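You operate a simulated robot arm through the tools that you are given. There is no shell and no other tool.

You are at the controls of a simulated robot arm. One attempt, no reset.

TASK
Water the dry plants until the soil darkens; turn the orange pot to lean away from the window.
Fine: leave damp soil alone, drown none, spill none, knock no china, and put the watering can back. Set down upright: watering can, what you pick out.

It is judged by the outcome, as a careful person would: the job done as asked, and still so three seconds after it is handed in. It fails if anything else is knocked over, pushed out of place, dropped, spilled or broken.

THE ROBOT
A 7-joint arm with a two-finger parallel gripper, fixed in place. Base frame: the origin is on the floor under the middle of its stand, x ahead of it, y to its left, z up. Units: m, rad, N and s.
It reaches about 1.372 m from its shoulder. Its first joint turns from -2.601 to 2.601 rad. Payload 3.43 kg.
The TCP is the grasp point between the finger pads, 0.03 m short of the fingertips. In the tool frame z runs along the fingers and y along their closing line. The gripper opens to 0.094 m. The fingers are 0.028 m wide and 0.01 m thick; the gripper's body (0.05 by 0.096 m) begins 0.055 m behind the TCP.
Orientation is that of the tool frame in the base frame, as a unit quaternion [x, y, z, w]. With the fingers straight down and closing along the base's y, the tool's x points along the base's -x, its y along +y and its z along -z.

THE INTERFACE
- The arm moves only by the tool play_rows. Its argument "moves" is a list of rows, each an object (a shift or turn left out is 0, a gripper value left out holds the last) with "delta_pos": the shift along the tool's x, y, z in m, a list of three; "delta_rot": the turn, a rotation vector about the tool's x, y, z in rad, a list of three; "gripper": the gripper command, from -1 (shut) to 1 (fully open), values between in proportion. In form: [{"delta_pos": [x, y, z], "delta_rot": [wx, wy, wz], "gripper": gripper}, ...]. A call has 1 to 20 rows; each row shifts and turns the commanded pose from where the row before left it, along the tool's axes as they then stand. Each row takes 0.2 s and may step no farther than 0.05 m and 0.15 rad from the row before; otherwise, or with a gripper value out of range, the whole call is refused. Where a pose cannot be reached the arm comes as near as it can. A force on the tool above 40 N (or 10 N above the force at the start of the call, whichever is more), or a blocked arm, ends the call early, and 0.2 s more pass. The fingers move at their own pace (about 0.045 m/s each) and stop on an object; they squeeze with about 36 N. The grip force told is the motor's: it shows also when the fingers shut on nothing. Time passes only in rows, and 0.2 s behind the last, so rows that do not move let the fingers close. It gives the time, the measured TCP pose, the force on the tool (base axes), the opening and the grip force at its end, in the units of the frame above (readings bear some noise), with the torque about the TCP (base axes, N m) and any sound that the robot's microphone picked up.
- Cameras (640 x 400 px; columns grow to the right, rows downward): "scene" is fixed at [0.3989, 0.6507, 1.3909]; the picture's right is [-0.02, -1.00, 0.00], its down [-0.94, 0.02, -0.34] and it looks along [0.34, -0.01, -0.94] (base axes); focal length 333 px, centre (320, 200). "wrist" rides on the gripper at [0.076, 0.014, -0.102] in the tool frame; the picture's right is [-0.18, 0.98, 0.00], its down [-0.75, -0.14, -0.64] and it looks along [-0.63, -0.12, 0.77] (tool axes); focal length 243 px, centre (320, 200). There is no depth. A picture from a camera that has moved, and an enlarged one, comes with that camera's place and axes in the base frame and with its lens.
- capture(camera): a new picture of that camera. No time passes.
- enlarge(camera, box): a new picture of the part [left, top, right, bottom] of that camera's present view, enlarged. No time passes.
- close_job(): hands the job in; it is judged then, once.

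Nothing tells you positions but the pictures and the camera data. Unless the task says otherwise, let go and move clear before handing in.

The tools are called after ">>>" as a command line: name --argument value ..., lists and objects as JSON in quotes. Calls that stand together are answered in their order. play_rows: Moves the arm, as the interface text tells. Its arguments: {"type":"object","properties":{"moves":{"type":"array","items":{"type":"object","properties":{"delta_pos":{"type":"array","items":{"type":"number"}},"delta_rot":{"type":"array","items":{"type":"number"}},"gripper":{"type":"number"}}}}},"required":["moves"]} The other tools are called the same way: capture (camera) takes a picture; enlarge (camera, box) takes an enlarged picture of a part of a camera's view; close_job () hands the job in.

At the start:

```text
clock: 0.0
tcp_pos: [0.38, 0.6176, 0.9827]
tcp_rot: [0.0, 1.0, 0.0, -0.001]
ft_force: [-0.2, 0.8, -0.2]
torque: [0.03, -0.01, 0.02]
finger_gap: 0.0941
grip_force: 0.0
```

scene: 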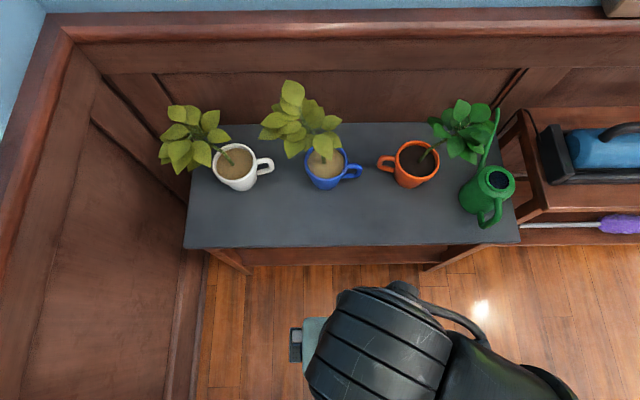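
wrist: 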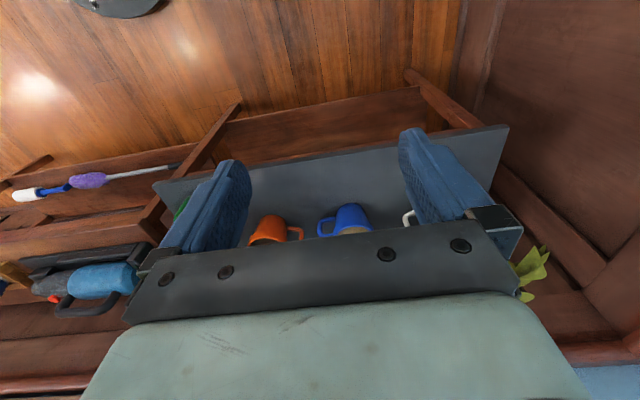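

I see a grey table with a white, a blue and an orange potted mug, plus a green watering can on the right. I'll look closer before moving anything.

>>> enlarge --camera "scene" --box '[360, 80, 540, 260]'

>>> enlarge --camera "scene" --box '[140, 70, 380, 220]'

>>> enlarge --camera "scene" --box '[0, 0, 640, 120]'

```text
2.22 times, centred on (450, 170) of scene
camera zoom: at [0.3989, 0.6507, 1.3909], right [-0.02, -1.0, 0.0], down [-0.94, 0.02, -0.34], along [0.34, -0.01, -0.94], focal length 739 px, centre (31, 267)
```

zoom: 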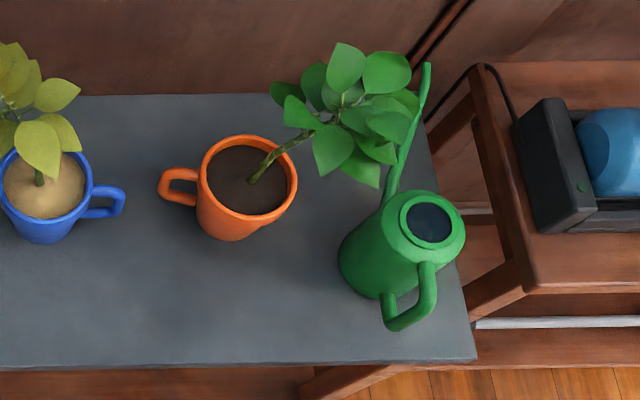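

```text
2.67 times, centred on (260, 145) of scene
camera zoom: at [0.3989, 0.6507, 1.3909], right [-0.02, -1.0, 0.0], down [-0.94, 0.02, -0.34], along [0.34, -0.01, -0.94], focal length 887 px, centre (480, 347)
```

zoom: 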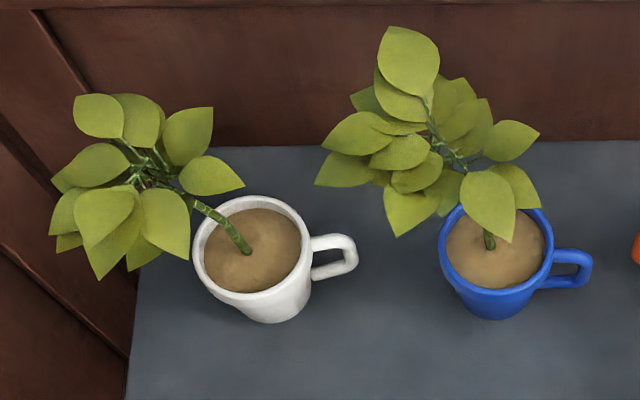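

```text
1.00 times, centred on (320, 60) of scene (not enlarged: the box is as wide or as high as the picture)
camera zoom: at [0.3989, 0.6507, 1.3909], right [-0.02, -1.0, 0.0], down [-0.94, 0.02, -0.34], along [0.34, -0.01, -0.94], focal length 333 px, centre (320, 340)
```

zoom: 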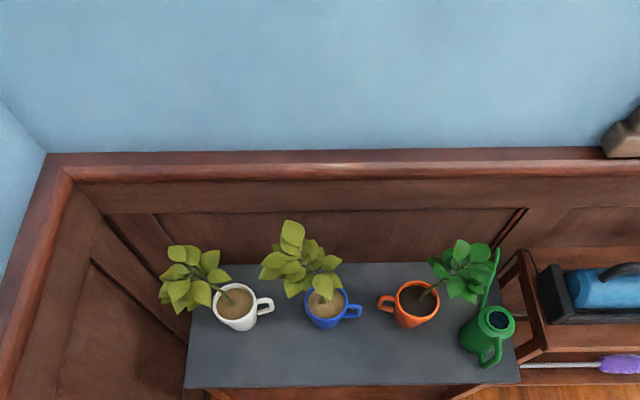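

The white and blue mugs have pale dry soil, and the orange one is dark (damp). I still need to find the window, so I'll look wider.

>>> enlarge --camera "scene" --box '[0, -400, 640, 0]'

>>> enlarge --camera "scene" --box '[-640, -200, 0, 200]'

>>> enlarge --camera "scene" --box '[640, -200, 1280, 200]'

```text
refused: -400 is not a number from 0 to 400
```

```text
refused: -640 is not a number from 0 to 640
```

```text
refused: -200 is not a number from 0 to 400
```

The zoom is centred on the box, so thin boxes along the edges should show more of the room. I'll use them to look for the window.

>>> enlarge --camera "scene" --box '[0, 0, 640, 2]'

>>> enlarge --camera "scene" --box '[0, 0, 2, 400]'

>>> enlarge --camera "scene" --box '[638, 0, 640, 400]'

```text
1.00 times, centred on (320, 1) of scene (not enlarged: the box is as wide or as high as the picture)
camera zoom: at [0.3989, 0.6507, 1.3909], right [-0.02, -1.0, 0.0], down [-0.94, 0.02, -0.34], along [0.34, -0.01, -0.94], focal length 333 px, centre (320, 399)
```

zoom: 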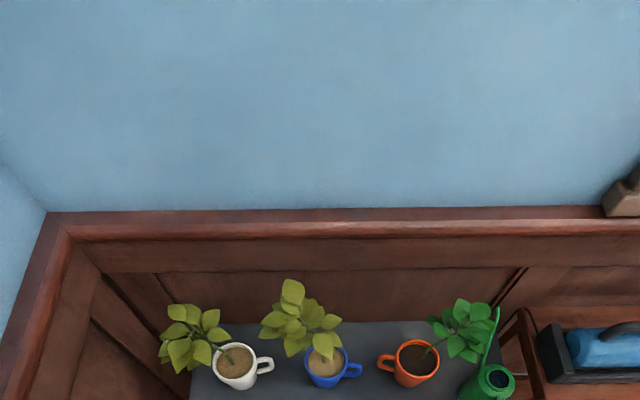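

```text
1.00 times, centred on (1, 200) of scene (not enlarged: the box is as wide or as high as the picture)
camera zoom: at [0.3989, 0.6507, 1.3909], right [-0.02, -1.0, 0.0], down [-0.94, 0.02, -0.34], along [0.34, -0.01, -0.94], focal length 333 px, centre (639, 200)
```

zoom: 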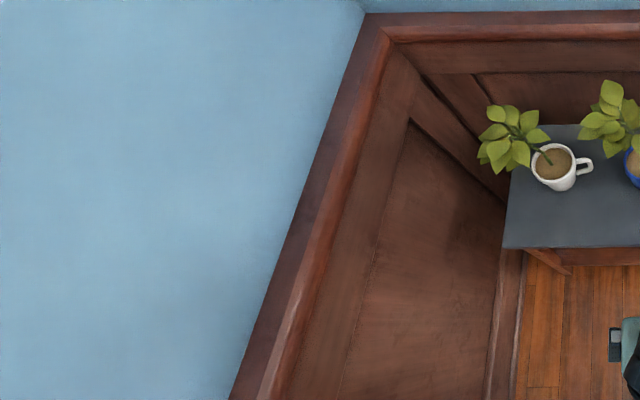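

```text
1.00 times, centred on (639, 200) of scene (not enlarged: the box is as wide or as high as the picture)
camera zoom: at [0.3989, 0.6507, 1.3909], right [-0.02, -1.0, 0.0], down [-0.94, 0.02, -0.34], along [0.34, -0.01, -0.94], focal length 333 px, centre (1, 200)
```

zoom: 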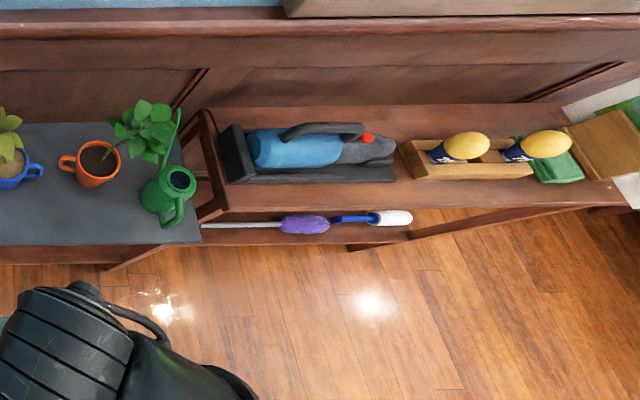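

I see what may be a window frame edge on the front wall at far right. I'll check with the wrist camera's wider view and more scene crops.

>>> enlarge --camera "wrist" --box '[0, 398, 640, 400]'

>>> enlarge --camera "wrist" --box '[0, 0, 2, 400]'

>>> enlarge --camera "scene" --box '[240, 0, 640, 2]'

>>> enlarge --camera "scene" --box '[638, 0, 640, 250]'

```text
1.00 times, centred on (320, 399) of wrist (not enlarged: the box is as wide or as high as the picture)
camera zoom: at [0.3027, 0.6317, 1.0845], right [0.18, 0.98, 0.0], down [0.75, -0.14, 0.64], along [0.63, -0.12, -0.77], focal length 243 px, centre (320, 1)
```

zoom: 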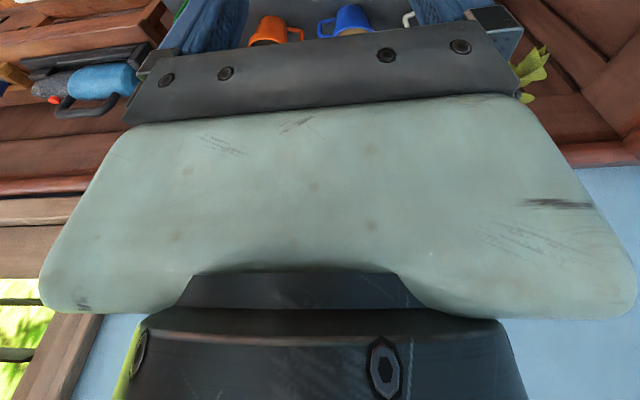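

```text
1.00 times, centred on (1, 200) of wrist (not enlarged: the box is as wide or as high as the picture)
camera zoom: at [0.3027, 0.6317, 1.0845], right [0.18, 0.98, 0.0], down [0.75, -0.14, 0.64], along [0.63, -0.12, -0.77], focal length 243 px, centre (639, 200)
```

zoom: 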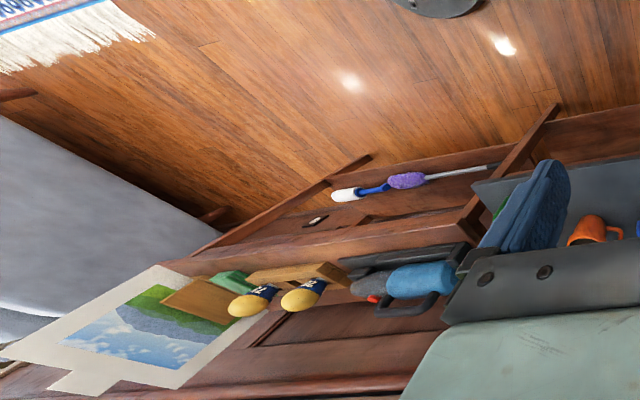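

```text
1.60 times, centred on (440, 1) of scene
camera zoom: at [0.3989, 0.6507, 1.3909], right [-0.02, -1.0, 0.0], down [-0.94, 0.02, -0.34], along [0.34, -0.01, -0.94], focal length 532 px, centre (128, 518)
```

zoom: 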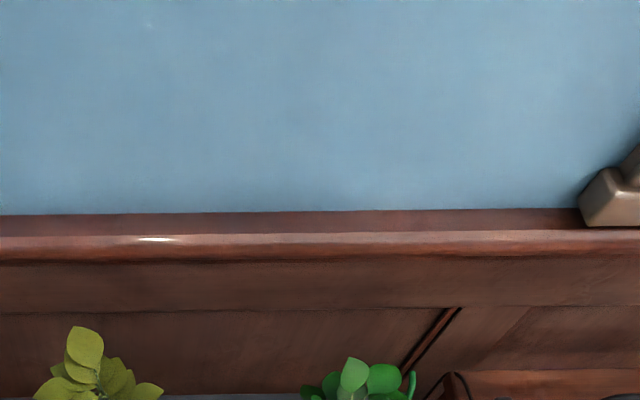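

```text
1.60 times, centred on (639, 125) of scene
camera zoom: at [0.3989, 0.6507, 1.3909], right [-0.02, -1.0, 0.0], down [-0.94, 0.02, -0.34], along [0.34, -0.01, -0.94], focal length 532 px, centre (-190, 320)
```

zoom: 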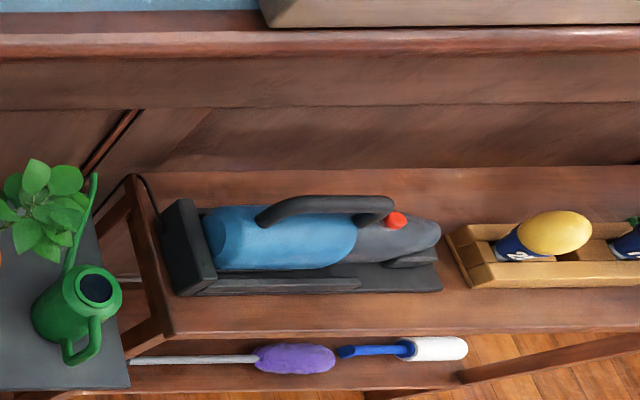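

The window is on the front wall (+x), right of the table (y below about 0.1), so the orange plant currently leans toward it. I put the table top at z≈0.605, x 0.57–0.91, y 0.16–0.96. Next I'll bring the wrist camera over to look at the can and mugs from the front.

>>> play_rows --moves '[{"delta_pos": [0.01, -0.045, 0.005]}, {"delta_pos": [0.01, -0.045, 0.005]}, {"delta_pos": [0.01, -0.045, 0.005]}, {"delta_pos": [0.01, -0.045, 0.005]}, {"delta_pos": [0.01, -0.045, 0.005]}, {"delta_pos": [0.01, -0.045, 0.005]}, {"delta_pos": [0, -0.045, 0.005]}, {"delta_rot": [0, -0.14, 0]}, {"delta_rot": [0, -0.14, 0]}, {"delta_rot": [0, -0.14, 0]}, {"delta_rot": [0, -0.14, 0]}]'

>>> capture --camera "wrist"

>>> capture --camera "scene"

```text
clock: 2.4
tcp_pos: [0.4035, 0.4113, 0.9968]
tcp_rot: [-0.001, 0.961, 0.0, 0.276]
ft_force: [0.4, 0.4, 0.5]
torque: [0.0, -0.01, 0.02]
finger_gap: 0.094
grip_force: 0.0
out of reach, approached as far as the arm can: row 6, 7, 8, 9, 10, 11
```

```text
taken
camera wrist: at [0.2833, 0.4262, 1.0424], right [0.16, 0.98, 0.1], down [0.3, -0.14, 0.94], along [0.94, -0.12, -0.31], focal length 243 px, centre (320, 200)
```

wrist: 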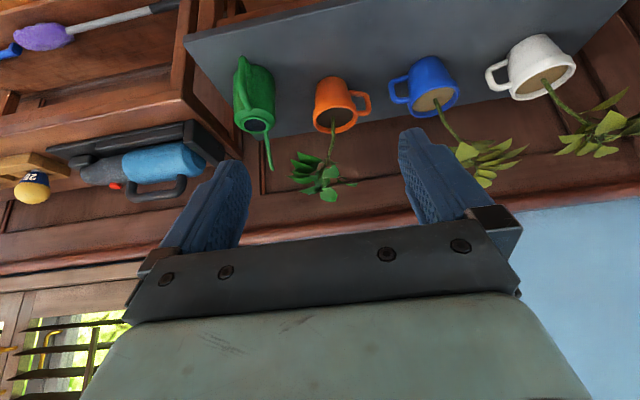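

```text
taken
```

scene: 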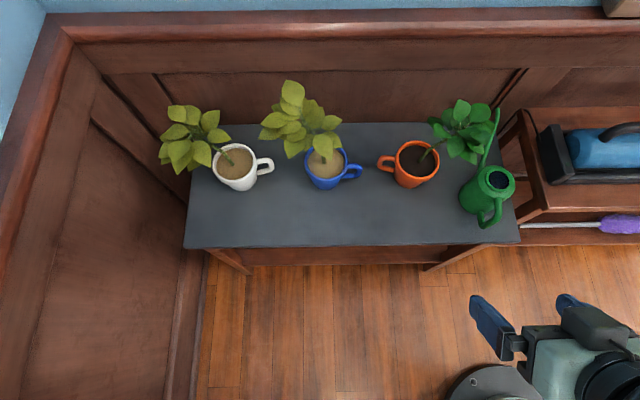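

The arm stopped at a reach limit, probably folded too near its base. I'll check how it responds before planning grasps, and look at the objects in close-up.

>>> enlarge --camera "wrist" --box '[200, 30, 400, 210]'

>>> enlarge --camera "wrist" --box '[380, 20, 640, 200]'

>>> play_rows --moves '[{"delta_pos": [0, 0, 0]}]'

```text
2.22 times, centred on (300, 120) of wrist
camera zoom: at [0.2833, 0.4262, 1.0424], right [0.16, 0.98, 0.1], down [0.3, -0.14, 0.94], along [0.94, -0.12, -0.31], focal length 539 px, centre (364, 378)
```

zoom: 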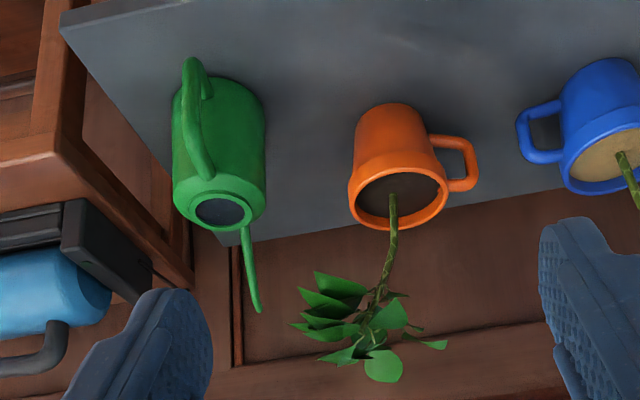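

```text
2.22 times, centred on (510, 110) of wrist
camera zoom: at [0.2833, 0.4262, 1.0424], right [0.16, 0.98, 0.1], down [0.3, -0.14, 0.94], along [0.94, -0.12, -0.31], focal length 539 px, centre (-102, 400)
```

zoom: 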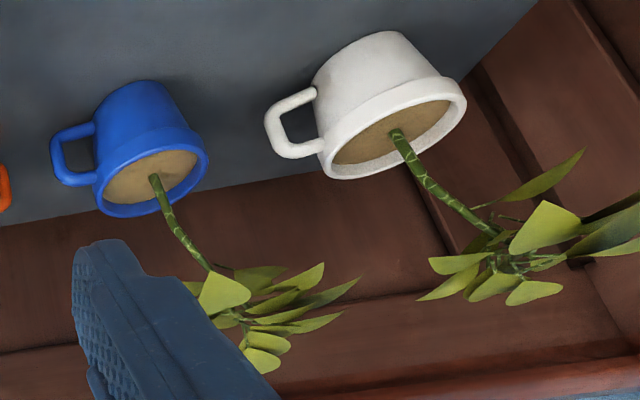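

```text
clock: 2.8
tcp_pos: [0.4019, 0.4124, 0.9962]
tcp_rot: [0.0, 0.961, 0.0, 0.277]
ft_force: [1.3, 0.7, 0.1]
torque: [-0.02, -0.01, 0.01]
finger_gap: 0.0938
grip_force: 0.0
```

The window is visible at lower left in the wrist view, which is upside down. I'll look further that way to find its middle.

>>> enlarge --camera "wrist" --box '[0, 0, 2, 400]'

>>> enlarge --camera "wrist" --box '[0, 398, 640, 400]'

>>> enlarge --camera "wrist" --box '[0, 398, 360, 400]'

```text
1.00 times, centred on (1, 200) of wrist (not enlarged: the box is as wide or as high as the picture)
camera zoom: at [0.2831, 0.4262, 1.0425], right [0.16, 0.98, 0.1], down [0.3, -0.14, 0.94], along [0.94, -0.12, -0.31], focal length 243 px, centre (639, 200)
```

zoom: 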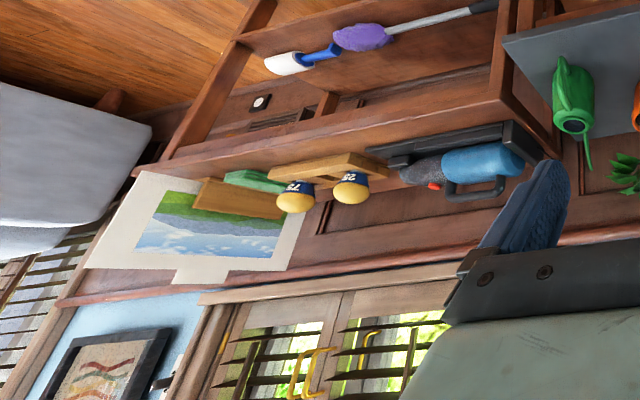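

```text
1.00 times, centred on (320, 399) of wrist (not enlarged: the box is as wide or as high as the picture)
camera zoom: at [0.2831, 0.4262, 1.0425], right [0.16, 0.98, 0.1], down [0.3, -0.14, 0.94], along [0.94, -0.12, -0.31], focal length 243 px, centre (320, 1)
```

zoom: 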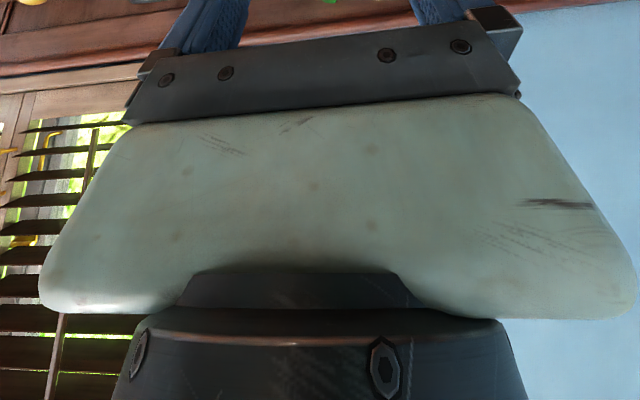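

```text
1.78 times, centred on (180, 399) of wrist
camera zoom: at [0.2831, 0.4262, 1.0425], right [0.16, 0.98, 0.1], down [0.3, -0.14, 0.94], along [0.94, -0.12, -0.31], focal length 431 px, centre (569, -154)
```

zoom: 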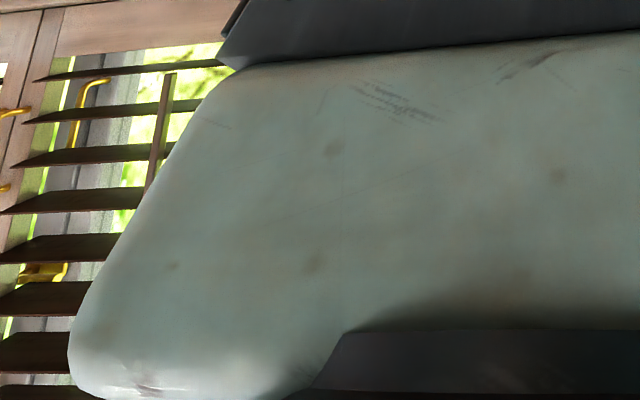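

The window is a two-sash shuttered one, centred near y≈-0.6 on the front wall, and the orange plant leans about -y toward it. I'll turn the pot first, gripping its handle at about (0.75, 0.50, 0.67). I'm moving over there with the gripper pointing straight down.

>>> play_rows --moves '[{"delta_rot": [0, 0.14, 0]}, {"delta_rot": [0, 0.14, 0]}, {"delta_rot": [0, 0.14, 0]}, {"delta_rot": [0, 0.142, 0]}, {"delta_pos": [-0.0436, 0.018, 0.0052]}, {"delta_pos": [-0.0436, 0.018, 0.0052]}, {"delta_pos": [-0.0436, 0.018, 0.0052]}, {"delta_pos": [-0.0436, 0.018, 0.0052]}, {"delta_pos": [-0.0436, 0.018, 0.0052]}, {"delta_pos": [0, 0, 0]}]'

>>> capture --camera "wrist"

>>> capture --camera "scene"

```text
clock: 5.0
tcp_pos: [0.6199, 0.5015, 0.9681]
tcp_rot: [0.0, 1.0, 0.0, -0.001]
ft_force: [1.1, 0.2, 0.5]
torque: [0.01, -0.01, 0.02]
finger_gap: 0.0941
grip_force: 0.1
```

```text
taken
camera wrist: at [0.5443, 0.5158, 1.0709], right [0.18, 0.98, 0.0], down [0.75, -0.14, 0.64], along [0.63, -0.12, -0.77], focal length 243 px, centre (320, 200)
```

wrist: 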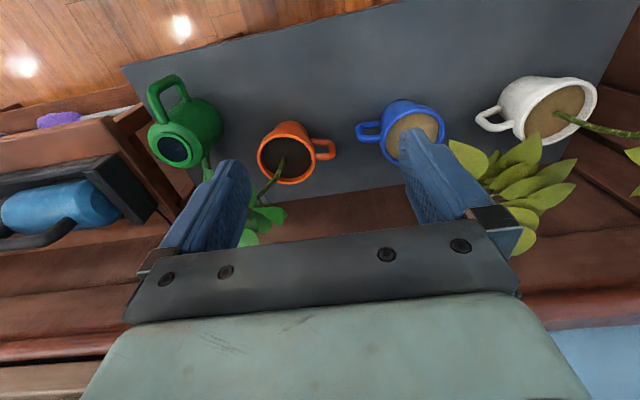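

```text
taken
```

scene: 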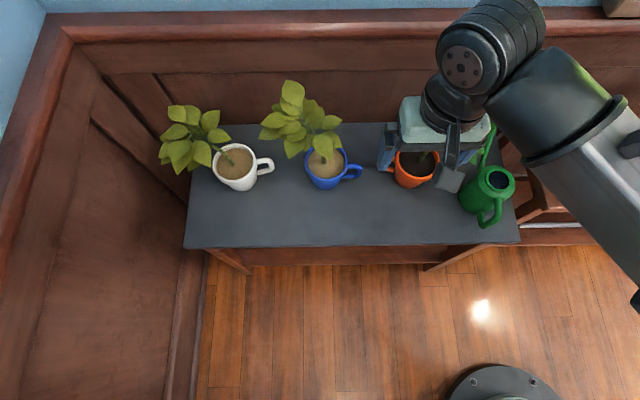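

The gripper is clear of everything. I'll enlarge this view to refine where the orange mug and handle are.

>>> enlarge --camera "wrist" --box '[240, 100, 380, 200]'

>>> enlarge --camera "wrist" --box '[130, 60, 250, 180]'

>>> enlarge --camera "wrist" --box '[340, 60, 640, 220]'

```text
4.00 times, centred on (310, 150) of wrist
camera zoom: at [0.5443, 0.5158, 1.0709], right [0.18, 0.98, 0.0], down [0.75, -0.14, 0.64], along [0.63, -0.12, -0.77], focal length 970 px, centre (360, 400)
```

zoom: 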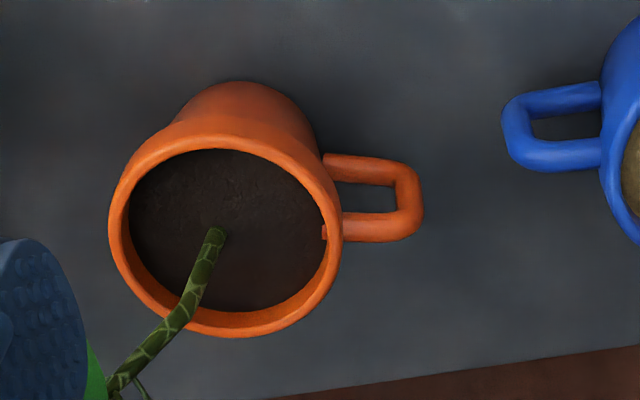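

```text
3.33 times, centred on (190, 120) of wrist
camera zoom: at [0.5443, 0.5158, 1.0709], right [0.18, 0.98, 0.0], down [0.75, -0.14, 0.64], along [0.63, -0.12, -0.77], focal length 809 px, centre (753, 467)
```

zoom: 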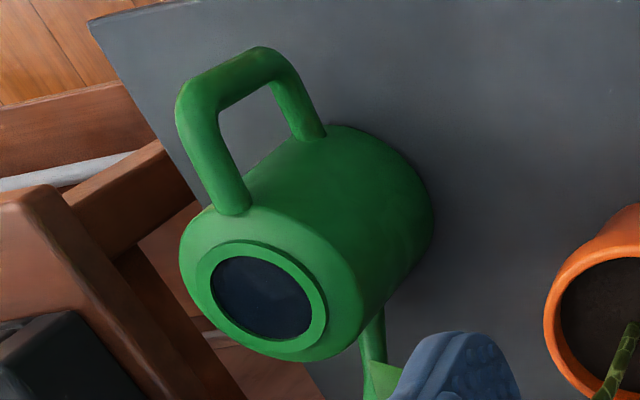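

```text
2.13 times, centred on (490, 140) of wrist
camera zoom: at [0.5443, 0.5158, 1.0709], right [0.18, 0.98, 0.0], down [0.75, -0.14, 0.64], along [0.63, -0.12, -0.77], focal length 518 px, centre (-43, 328)
```

zoom: 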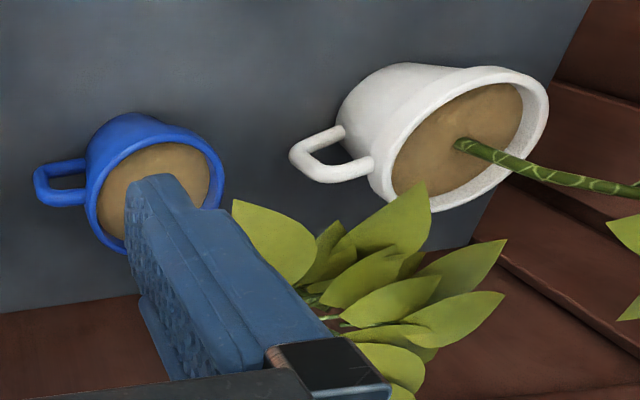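

The orange mug's axis is near (0.738, 0.421), its rim at z≈0.713, and its handle bar near (0.757, 0.497). Before descending between the plants I'll check the size of the hand and wrist.

>>> enlarge --camera "scene" --box '[350, 0, 600, 200]'

>>> enlarge --camera "scene" --box '[240, 60, 400, 200]'

```text
2.00 times, centred on (475, 100) of scene
camera zoom: at [0.3989, 0.6507, 1.3909], right [-0.02, -1.0, 0.0], down [-0.94, 0.02, -0.34], along [0.34, -0.01, -0.94], focal length 665 px, centre (10, 400)
```

zoom: 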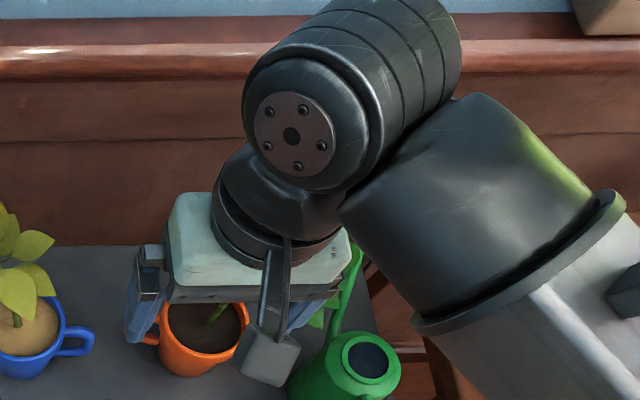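

```text
2.86 times, centred on (320, 130) of scene
camera zoom: at [0.3989, 0.6507, 1.3909], right [-0.02, -1.0, 0.0], down [-0.94, 0.02, -0.34], along [0.34, -0.01, -0.94], focal length 950 px, centre (320, 400)
```

zoom: 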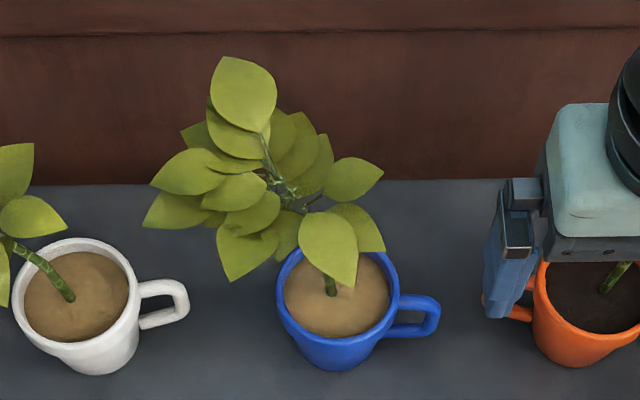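

I'll yaw the gripper so its closing line is tangential to the handle (tool x pointing outward, azimuth about 76°) and move over the handle, staying high. Then I'll check clearances before going down.

>>> play_rows --moves '[{"delta_rot": [0, 0, 0.1396]}, {"delta_rot": [0, 0, 0.1396]}, {"delta_rot": [0, 0, 0.1396]}, {"delta_rot": [0, 0, 0.1396]}, {"delta_rot": [0, 0, 0.1396]}, {"delta_rot": [0, 0, 0.1396]}, {"delta_rot": [0, 0, 0.1396]}, {"delta_rot": [0, 0, 0.1396]}, {"delta_rot": [0, 0, 0.1396]}, {"delta_rot": [0, 0, 0.1396]}, {"delta_rot": [0, 0, 0.1396]}, {"delta_rot": [0, 0, 0.1396]}, {"delta_rot": [0, 0, 0.1396]}, {"delta_pos": [0.0094, 0.0445, 0]}, {"delta_pos": [0.0094, 0.0445, 0]}, {"delta_pos": [0.0094, 0.0445, 0]}, {"delta_pos": [0, 0, 0]}]'

>>> capture --camera "wrist"

>>> capture --camera "scene"

```text
clock: 8.6
tcp_pos: [0.7561, 0.4981, 0.9673]
tcp_rot: [0.788, 0.616, -0.001, -0.001]
ft_force: [-0.2, -0.2, 0.3]
torque: [0.02, -0.01, 0.01]
finger_gap: 0.094
grip_force: 0.1
```

```text
taken
camera wrist: at [0.7886, 0.569, 1.0698], right [0.91, -0.42, 0.0], down [-0.32, -0.7, 0.64], along [-0.27, -0.58, -0.77], focal length 243 px, centre (320, 200)
```

wrist: 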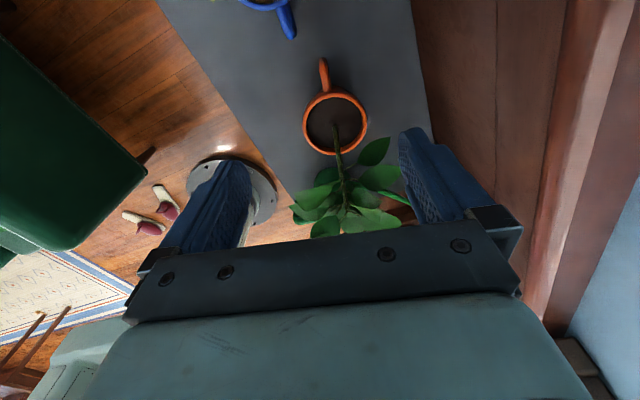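

```text
taken
```

scene: 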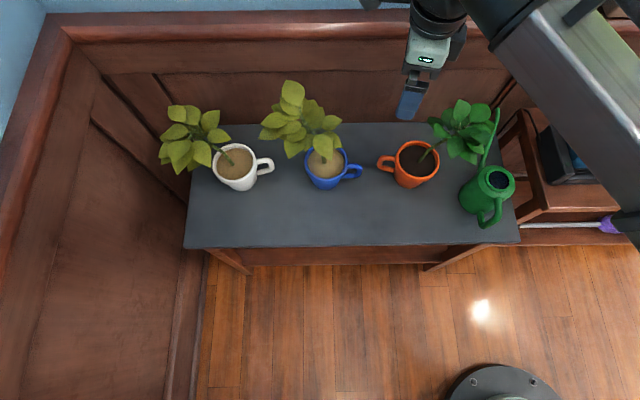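

The view looks good, with the handle nearly under the gripper's axis. I'll enlarge it to fine-align.

>>> enlarge --camera "wrist" --box '[260, 40, 420, 160]'

>>> enlarge --camera "wrist" --box '[250, 100, 430, 250]'

```text
3.33 times, centred on (340, 100) of wrist
camera zoom: at [0.7886, 0.569, 1.0698], right [0.91, -0.42, 0.0], down [-0.32, -0.7, 0.64], along [-0.27, -0.58, -0.77], focal length 809 px, centre (253, 533)
```

zoom: 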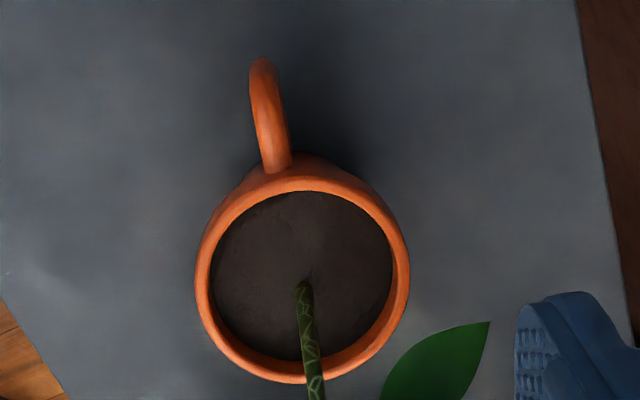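

```text
2.67 times, centred on (340, 175) of wrist
camera zoom: at [0.7886, 0.569, 1.0698], right [0.91, -0.42, 0.0], down [-0.32, -0.7, 0.64], along [-0.27, -0.58, -0.77], focal length 647 px, centre (267, 267)
```

zoom: 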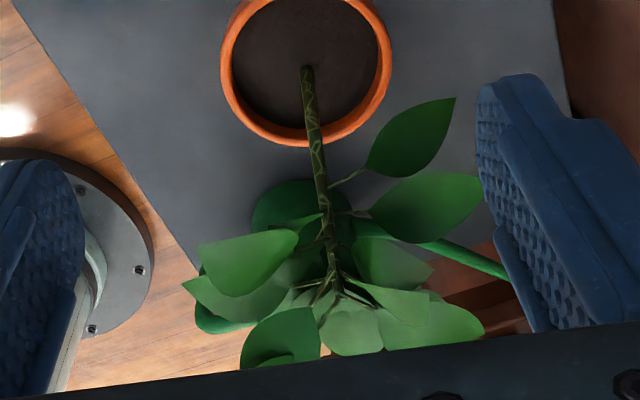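

The wrist should fit between the two plants if I lean the tool about 4° outward. I'll shift 3 mm sideways, lean, descend to z≈0.80 and look again.

>>> play_rows --moves '[{"delta_pos": [0.0, 0.003, 0], "delta_rot": [0, -0.07, 0]}, {"delta_pos": [0.0028, 0, 0.04]}, {"delta_pos": [0.0028, 0, 0.04]}, {"delta_pos": [0.0028, 0, 0.04]}, {"delta_pos": [0.0028, 0, 0.04]}, {"delta_pos": [0, 0, 0]}]'

>>> capture --camera "wrist"

>>> capture --camera "scene"

```text
clock: 10.0
tcp_pos: [0.7576, 0.4976, 0.8071]
tcp_rot: [0.788, 0.615, -0.028, 0.021]
ft_force: [0.3, 0.1, 0.5]
torque: [-0.01, -0.01, 0.01]
finger_gap: 0.094
grip_force: 0.1
```

```text
taken
camera wrist: at [0.7917, 0.5749, 0.9042], right [0.91, -0.42, 0.01], down [-0.31, -0.65, 0.69], along [-0.28, -0.63, -0.72], focal length 243 px, centre (320, 200)
```

wrist: 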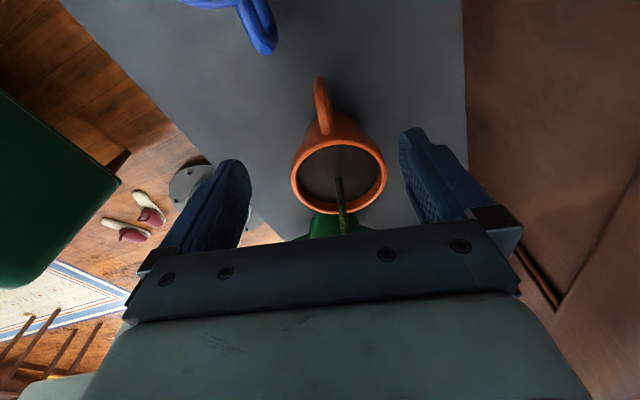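

```text
taken
```

scene: 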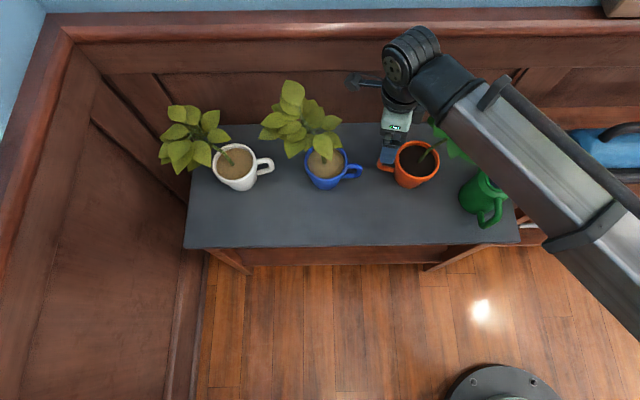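

I'm at z≈0.81 with nothing touched. I'll zoom in to check alignment and leaf clearance.

>>> enlarge --camera "scene" --box '[310, 20, 510, 200]'

>>> enlarge --camera "wrist" --box '[240, 60, 420, 180]'

```text
2.22 times, centred on (410, 110) of scene
camera zoom: at [0.3989, 0.6507, 1.3909], right [-0.02, -1.0, 0.0], down [-0.94, 0.02, -0.34], along [0.34, -0.01, -0.94], focal length 739 px, centre (120, 400)
```

zoom: 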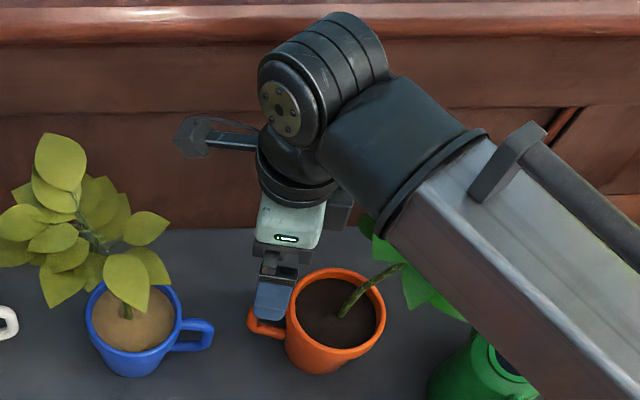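

```text
3.33 times, centred on (330, 120) of wrist
camera zoom: at [0.7917, 0.5749, 0.9042], right [0.91, -0.42, 0.01], down [-0.31, -0.65, 0.69], along [-0.28, -0.63, -0.72], focal length 809 px, centre (287, 467)
```

zoom: 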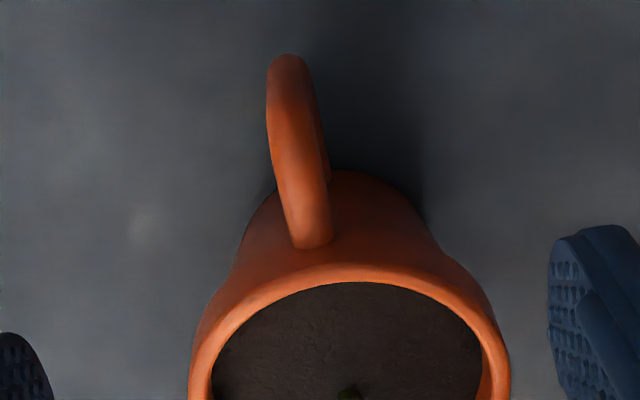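

The forearm lies nearly flat at wrist height, so gripping the handle where it is would press the forearm into the orange leaves. Instead I'll back out and hook the handle from behind with closed, forward-leaning fingers. That swings it round to the front, where I can grip it with space.

>>> play_rows --moves '[{"delta_pos": [-0.0028, 0, -0.04]}, {"delta_pos": [-0.0028, 0, -0.04]}, {"delta_pos": [-0.0028, 0, -0.04]}, {"delta_pos": [-0.002, 0, -0.03]}, {"delta_rot": [0, 0.07, 0], "gripper": -1}, {"delta_rot": [0, 0, -0.1396]}, {"delta_rot": [0, 0, -0.1396]}, {"delta_rot": [0, 0, -0.1396]}, {"delta_rot": [0, 0, -0.1396]}, {"delta_rot": [0, 0, -0.1396]}, {"delta_rot": [0, 0, -0.1396]}, {"delta_rot": [0, 0, -0.1396]}, {"delta_rot": [0, 0, -0.1396]}, {"delta_rot": [0, 0, -0.1396]}, {"delta_rot": [0, 0, -0.1396]}, {"delta_rot": [0, 0, -0.1396]}, {"delta_rot": [0, 0, -0.1396]}, {"delta_rot": [0, 0, -0.1396]}, {"delta_pos": [0, 0, 0]}]'

>>> capture --camera "scene"

```text
clock: 14.0
tcp_pos: [0.7597, 0.4965, 0.9593]
tcp_rot: [-0.001, 1.0, 0.0, -0.002]
ft_force: [0.6, -0.7, 0.1]
torque: [0.02, -0.04, -0.01]
finger_gap: 0.0
grip_force: 33.0
```

```text
taken
```

scene: 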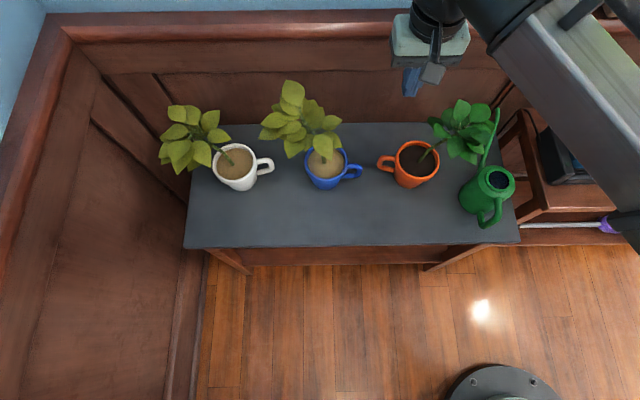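

Gripper shut and clear. Now I'll lean the fingers forward about 30° and come down behind the handle, stopping partway to check.

>>> play_rows --moves '[{"delta_rot": [0, -0.13, 0]}, {"delta_rot": [0, -0.13, 0]}, {"delta_rot": [0, -0.13, 0]}, {"delta_rot": [0, -0.13, 0]}, {"delta_pos": [0.005, 0.0078, 0.0356]}, {"delta_pos": [0.005, 0.0078, 0.0356]}, {"delta_pos": [0.005, 0.0078, 0.0356]}, {"delta_pos": [0, 0, 0]}]'

>>> capture --camera "wrist"

>>> capture --camera "scene"

```text
clock: 15.8
tcp_pos: [0.799, 0.5209, 0.8572]
tcp_rot: [0.0, 0.967, 0.0, 0.257]
ft_force: [-0.5, 0.2, 0.3]
torque: [-0.02, -0.02, 0.01]
finger_gap: 0.0002
grip_force: 33.0
```

```text
taken
camera wrist: at [0.6815, 0.5347, 0.9089], right [0.16, 0.98, 0.09], down [0.34, -0.14, 0.93], along [0.93, -0.12, -0.35], focal length 243 px, centre (320, 200)
```

wrist: 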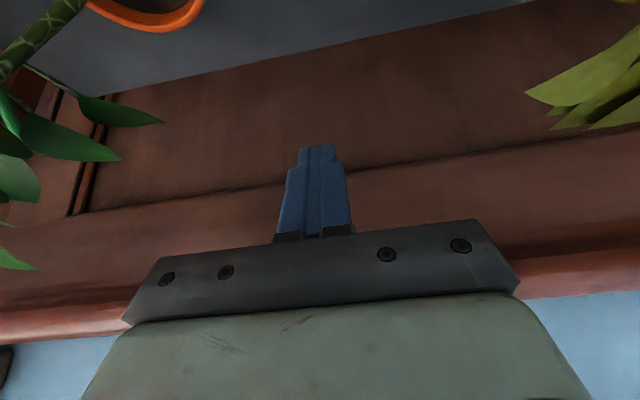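

```text
taken
```

scene: 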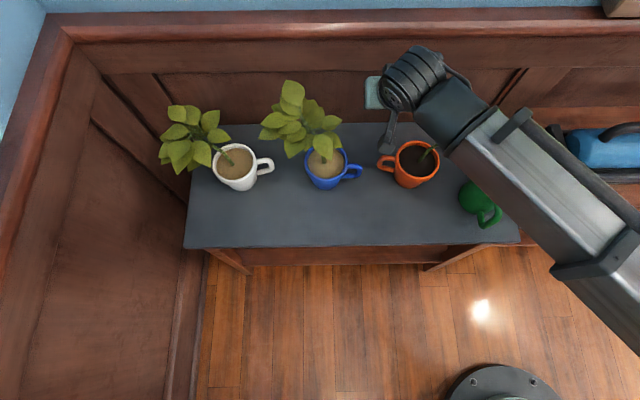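

Nearest orange leaves are at y≤0.44 and blue leaves at y≥0.60, so this corridor is clear. I'm descending to z≈0.70 behind the handle.

>>> play_rows --moves '[{"delta_pos": [0.0195, 0, 0.0341]}, {"delta_pos": [0.0195, 0, 0.0341]}, {"delta_pos": [0.0195, 0, 0.0341]}, {"delta_pos": [0.0185, 0, 0.0325]}, {"delta_pos": [0, 0, 0]}]'

>>> capture --camera "wrist"

>>> enlarge --camera "scene" --box '[310, 40, 510, 220]'

```text
clock: 17.0
tcp_pos: [0.7995, 0.5194, 0.7019]
tcp_rot: [0.0, 0.967, 0.0, 0.257]
ft_force: [0.6, 1.5, -0.6]
torque: [0.02, 0.0, -0.01]
finger_gap: 0.0002
grip_force: 32.8
```

```text
taken
camera wrist: at [0.6816, 0.5341, 0.7528], right [0.16, 0.98, 0.09], down [0.34, -0.14, 0.93], along [0.93, -0.12, -0.35], focal length 243 px, centre (320, 200)
```

wrist: 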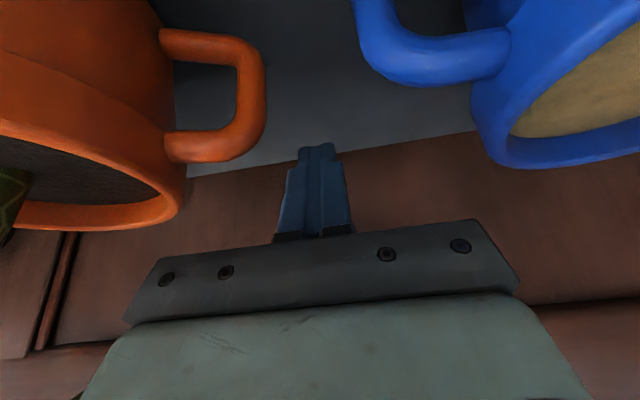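

```text
2.22 times, centred on (410, 130) of scene
camera zoom: at [0.3989, 0.6507, 1.3909], right [-0.02, -1.0, 0.0], down [-0.94, 0.02, -0.34], along [0.34, -0.01, -0.94], focal length 739 px, centre (120, 356)
```

zoom: 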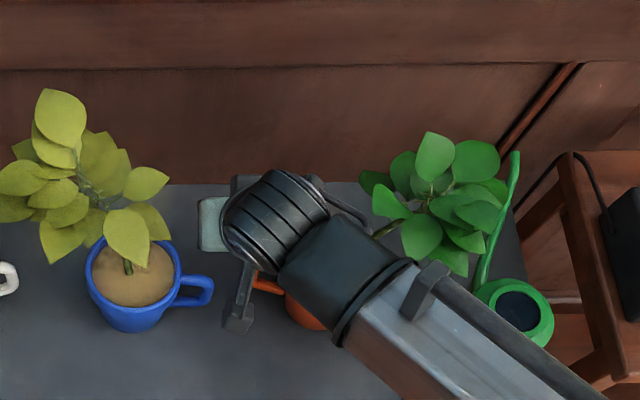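

The finger sits just behind the handle, which spans z≈0.635–0.70. I'll slide in level with the handle end and pull it gently toward the front along an arc.

>>> play_rows --moves '[{"delta_pos": [0.0012, -0.008, 0.0022]}, {"delta_pos": [0.0013, -0.0085, 0.0021]}, {"delta_pos": [0.0063, -0.0015, -0.0036]}, {"delta_pos": [0.0063, -0.0015, -0.0036]}, {"delta_pos": [0.0087, 0.0035, -0.005]}, {"delta_pos": [0.0087, 0.0035, -0.005]}, {"delta_pos": [0, 0, 0]}]'

>>> capture --camera "wrist"

>>> enlarge --camera "scene" --box '[310, 40, 510, 220]'

```text
clock: 18.6
tcp_pos: [0.7643, 0.5069, 0.7001]
tcp_rot: [0.0, 0.967, 0.0, 0.256]
ft_force: [1.1, -0.8, 2.5]
torque: [-0.01, 0.01, 0.01]
finger_gap: 0.0001
grip_force: 32.5
```

```text
taken
camera wrist: at [0.6473, 0.5212, 0.751], right [0.16, 0.98, 0.09], down [0.34, -0.14, 0.93], along [0.93, -0.12, -0.35], focal length 243 px, centre (320, 200)
```

wrist: 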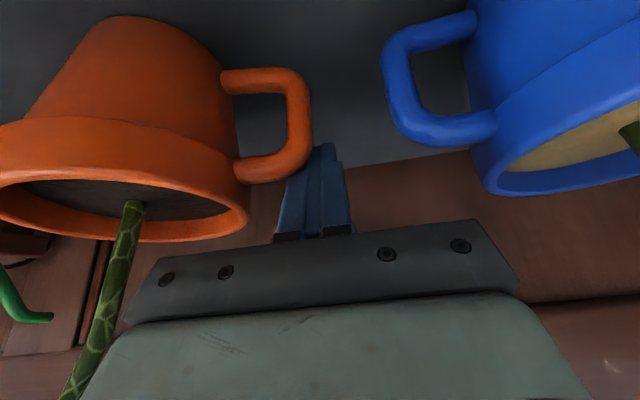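

```text
2.22 times, centred on (410, 130) of scene
camera zoom: at [0.3989, 0.6507, 1.3909], right [-0.02, -1.0, 0.0], down [-0.94, 0.02, -0.34], along [0.34, -0.01, -0.94], focal length 739 px, centre (120, 356)
```

zoom: 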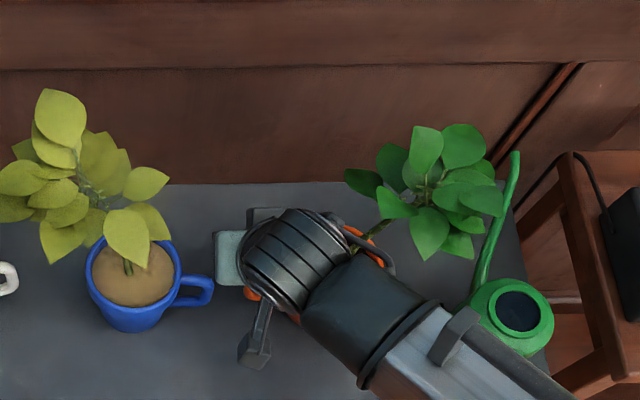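

The mug is turning nicely and the foliage is swinging toward the back. I'll keep going along the arc.

>>> play_rows --moves '[{"delta_pos": [0.0094, 0.0016, -0.0054]}, {"delta_pos": [0.0094, 0.0016, -0.0054]}, {"delta_pos": [0.0097, -0.0013, -0.0056]}, {"delta_pos": [0.0097, -0.0013, -0.0056]}, {"delta_pos": [0.009, -0.0042, -0.0052]}, {"delta_pos": [0.009, -0.0042, -0.0052]}, {"delta_pos": [0, 0, 0]}]'

>>> capture --camera "wrist"

>>> enlarge --camera "scene" --box '[310, 40, 510, 220]'

```text
clock: 20.2
tcp_pos: [0.7006, 0.4992, 0.6985]
tcp_rot: [0.0, 0.967, 0.0, 0.255]
ft_force: [0.0, 0.3, -0.8]
torque: [0.0, -0.03, 0.02]
finger_gap: 0.0001
grip_force: 33.4
```

```text
taken
camera wrist: at [0.5824, 0.5138, 0.7502], right [0.16, 0.98, 0.09], down [0.34, -0.14, 0.93], along [0.93, -0.12, -0.35], focal length 243 px, centre (320, 200)
```

wrist: 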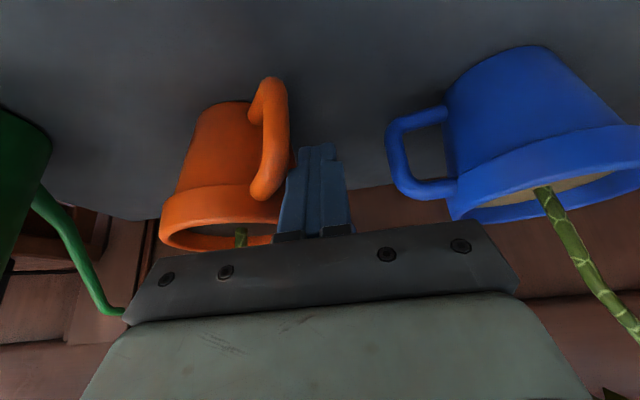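

```text
2.22 times, centred on (410, 130) of scene
camera zoom: at [0.3989, 0.6507, 1.3909], right [-0.02, -1.0, 0.0], down [-0.94, 0.02, -0.34], along [0.34, -0.01, -0.94], focal length 739 px, centre (120, 356)
```

zoom: 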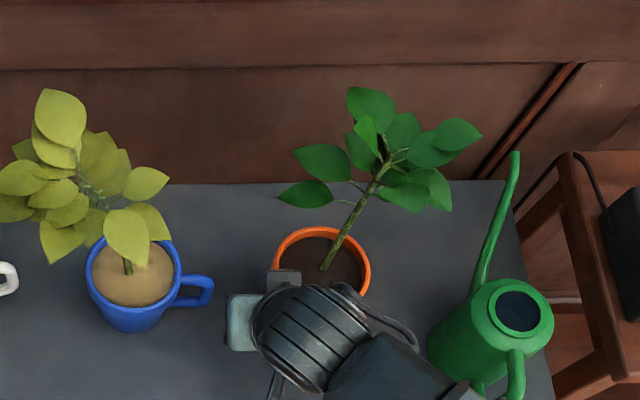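

The plant now leans toward the back wall and the handle points mostly to the front, though the mug drifted about 1.5 cm in +y, which I'll correct when gripping. I'll push a bit further so the handle faces the robot.

>>> play_rows --moves '[{"delta_pos": [0.0086, -0.0044, -0.0049]}, {"delta_pos": [0.0086, -0.0044, -0.0049]}, {"delta_pos": [0.0086, -0.0044, -0.0049]}, {"delta_pos": [0.0048, -0.0095, -0.0027]}, {"delta_pos": [0.0048, -0.0095, -0.0027]}, {"delta_pos": [0, 0, 0]}]'

>>> capture --camera "wrist"

>>> enlarge --camera "scene" --box '[310, 40, 510, 220]'

```text
clock: 21.6
tcp_pos: [0.6583, 0.4674, 0.6992]
tcp_rot: [-0.001, 0.967, 0.0, 0.257]
ft_force: [-2.5, 2.3, 4.2]
torque: [-0.09, 0.01, -0.05]
finger_gap: 0.0001
grip_force: 33.1
```

```text
taken
camera wrist: at [0.5414, 0.4811, 0.7505], right [0.16, 0.98, 0.09], down [0.34, -0.14, 0.93], along [0.93, -0.12, -0.35], focal length 243 px, centre (320, 200)
```

wrist: 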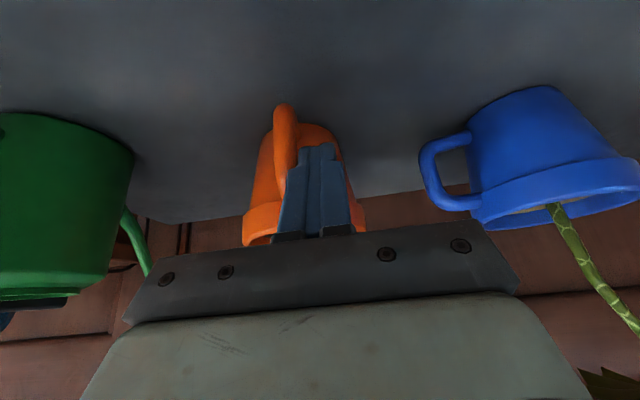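

```text
2.22 times, centred on (410, 130) of scene
camera zoom: at [0.3989, 0.6507, 1.3909], right [-0.02, -1.0, 0.0], down [-0.94, 0.02, -0.34], along [0.34, -0.01, -0.94], focal length 739 px, centre (120, 356)
```

zoom: 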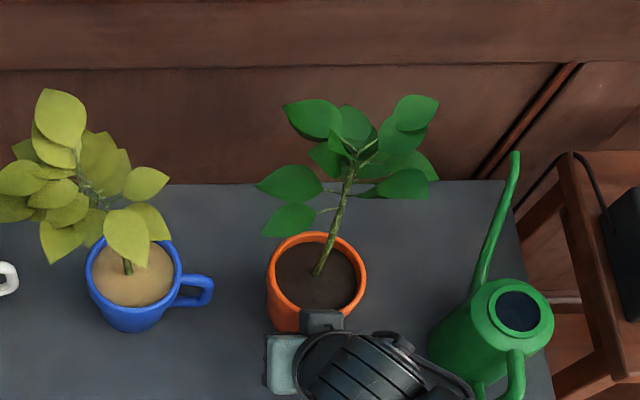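

The handle now points almost straight at the robot and the plant leans straight back. I'll back the finger off, rise, go vertical and open to grip the handle from above.

>>> play_rows --moves '[{"delta_pos": [0, 0.012, 0]}, {"delta_pos": [0, 0.012, 0]}, {"delta_pos": [-0.0199, 0, -0.0347]}, {"delta_pos": [-0.0199, 0, -0.0347]}, {"delta_pos": [-0.0199, 0, -0.0347]}, {"delta_pos": [-0.0199, 0, -0.0347]}, {"delta_rot": [0, 0.13, 0], "gripper": 1}, {"delta_rot": [0, 0.13, 0]}, {"delta_rot": [0, 0.13, 0]}, {"delta_rot": [0, 0.13, 0]}, {"delta_pos": [0.0, -0.03, 0]}, {"delta_pos": [0.0, -0.018, 0]}, {"delta_pos": [0, 0, 0]}]'

>>> capture --camera "wrist"

>>> capture --camera "scene"

```text
clock: 24.4
tcp_pos: [0.659, 0.4445, 0.8594]
tcp_rot: [0.0, 1.0, 0.001, 0.0]
ft_force: [0.1, 0.7, 0.7]
torque: [0.0, -0.01, 0.0]
finger_gap: 0.0939
grip_force: 0.0
```

```text
taken
camera wrist: at [0.5829, 0.4586, 0.9617], right [0.18, 0.98, 0.0], down [0.76, -0.14, 0.64], along [0.63, -0.12, -0.77], focal length 243 px, centre (320, 200)
```

wrist: 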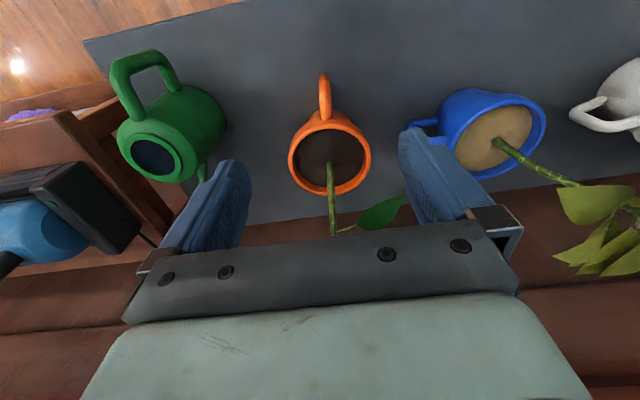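

```text
taken
```

scene: 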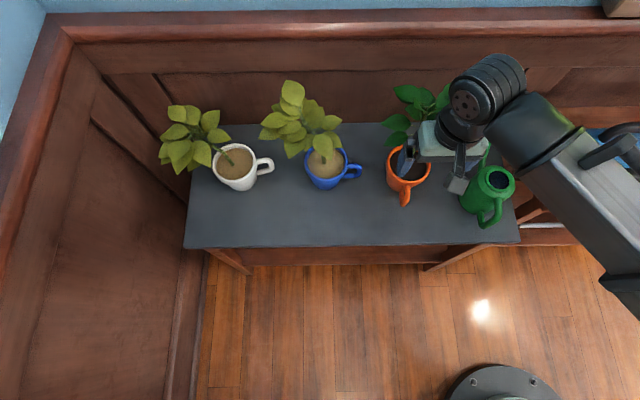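

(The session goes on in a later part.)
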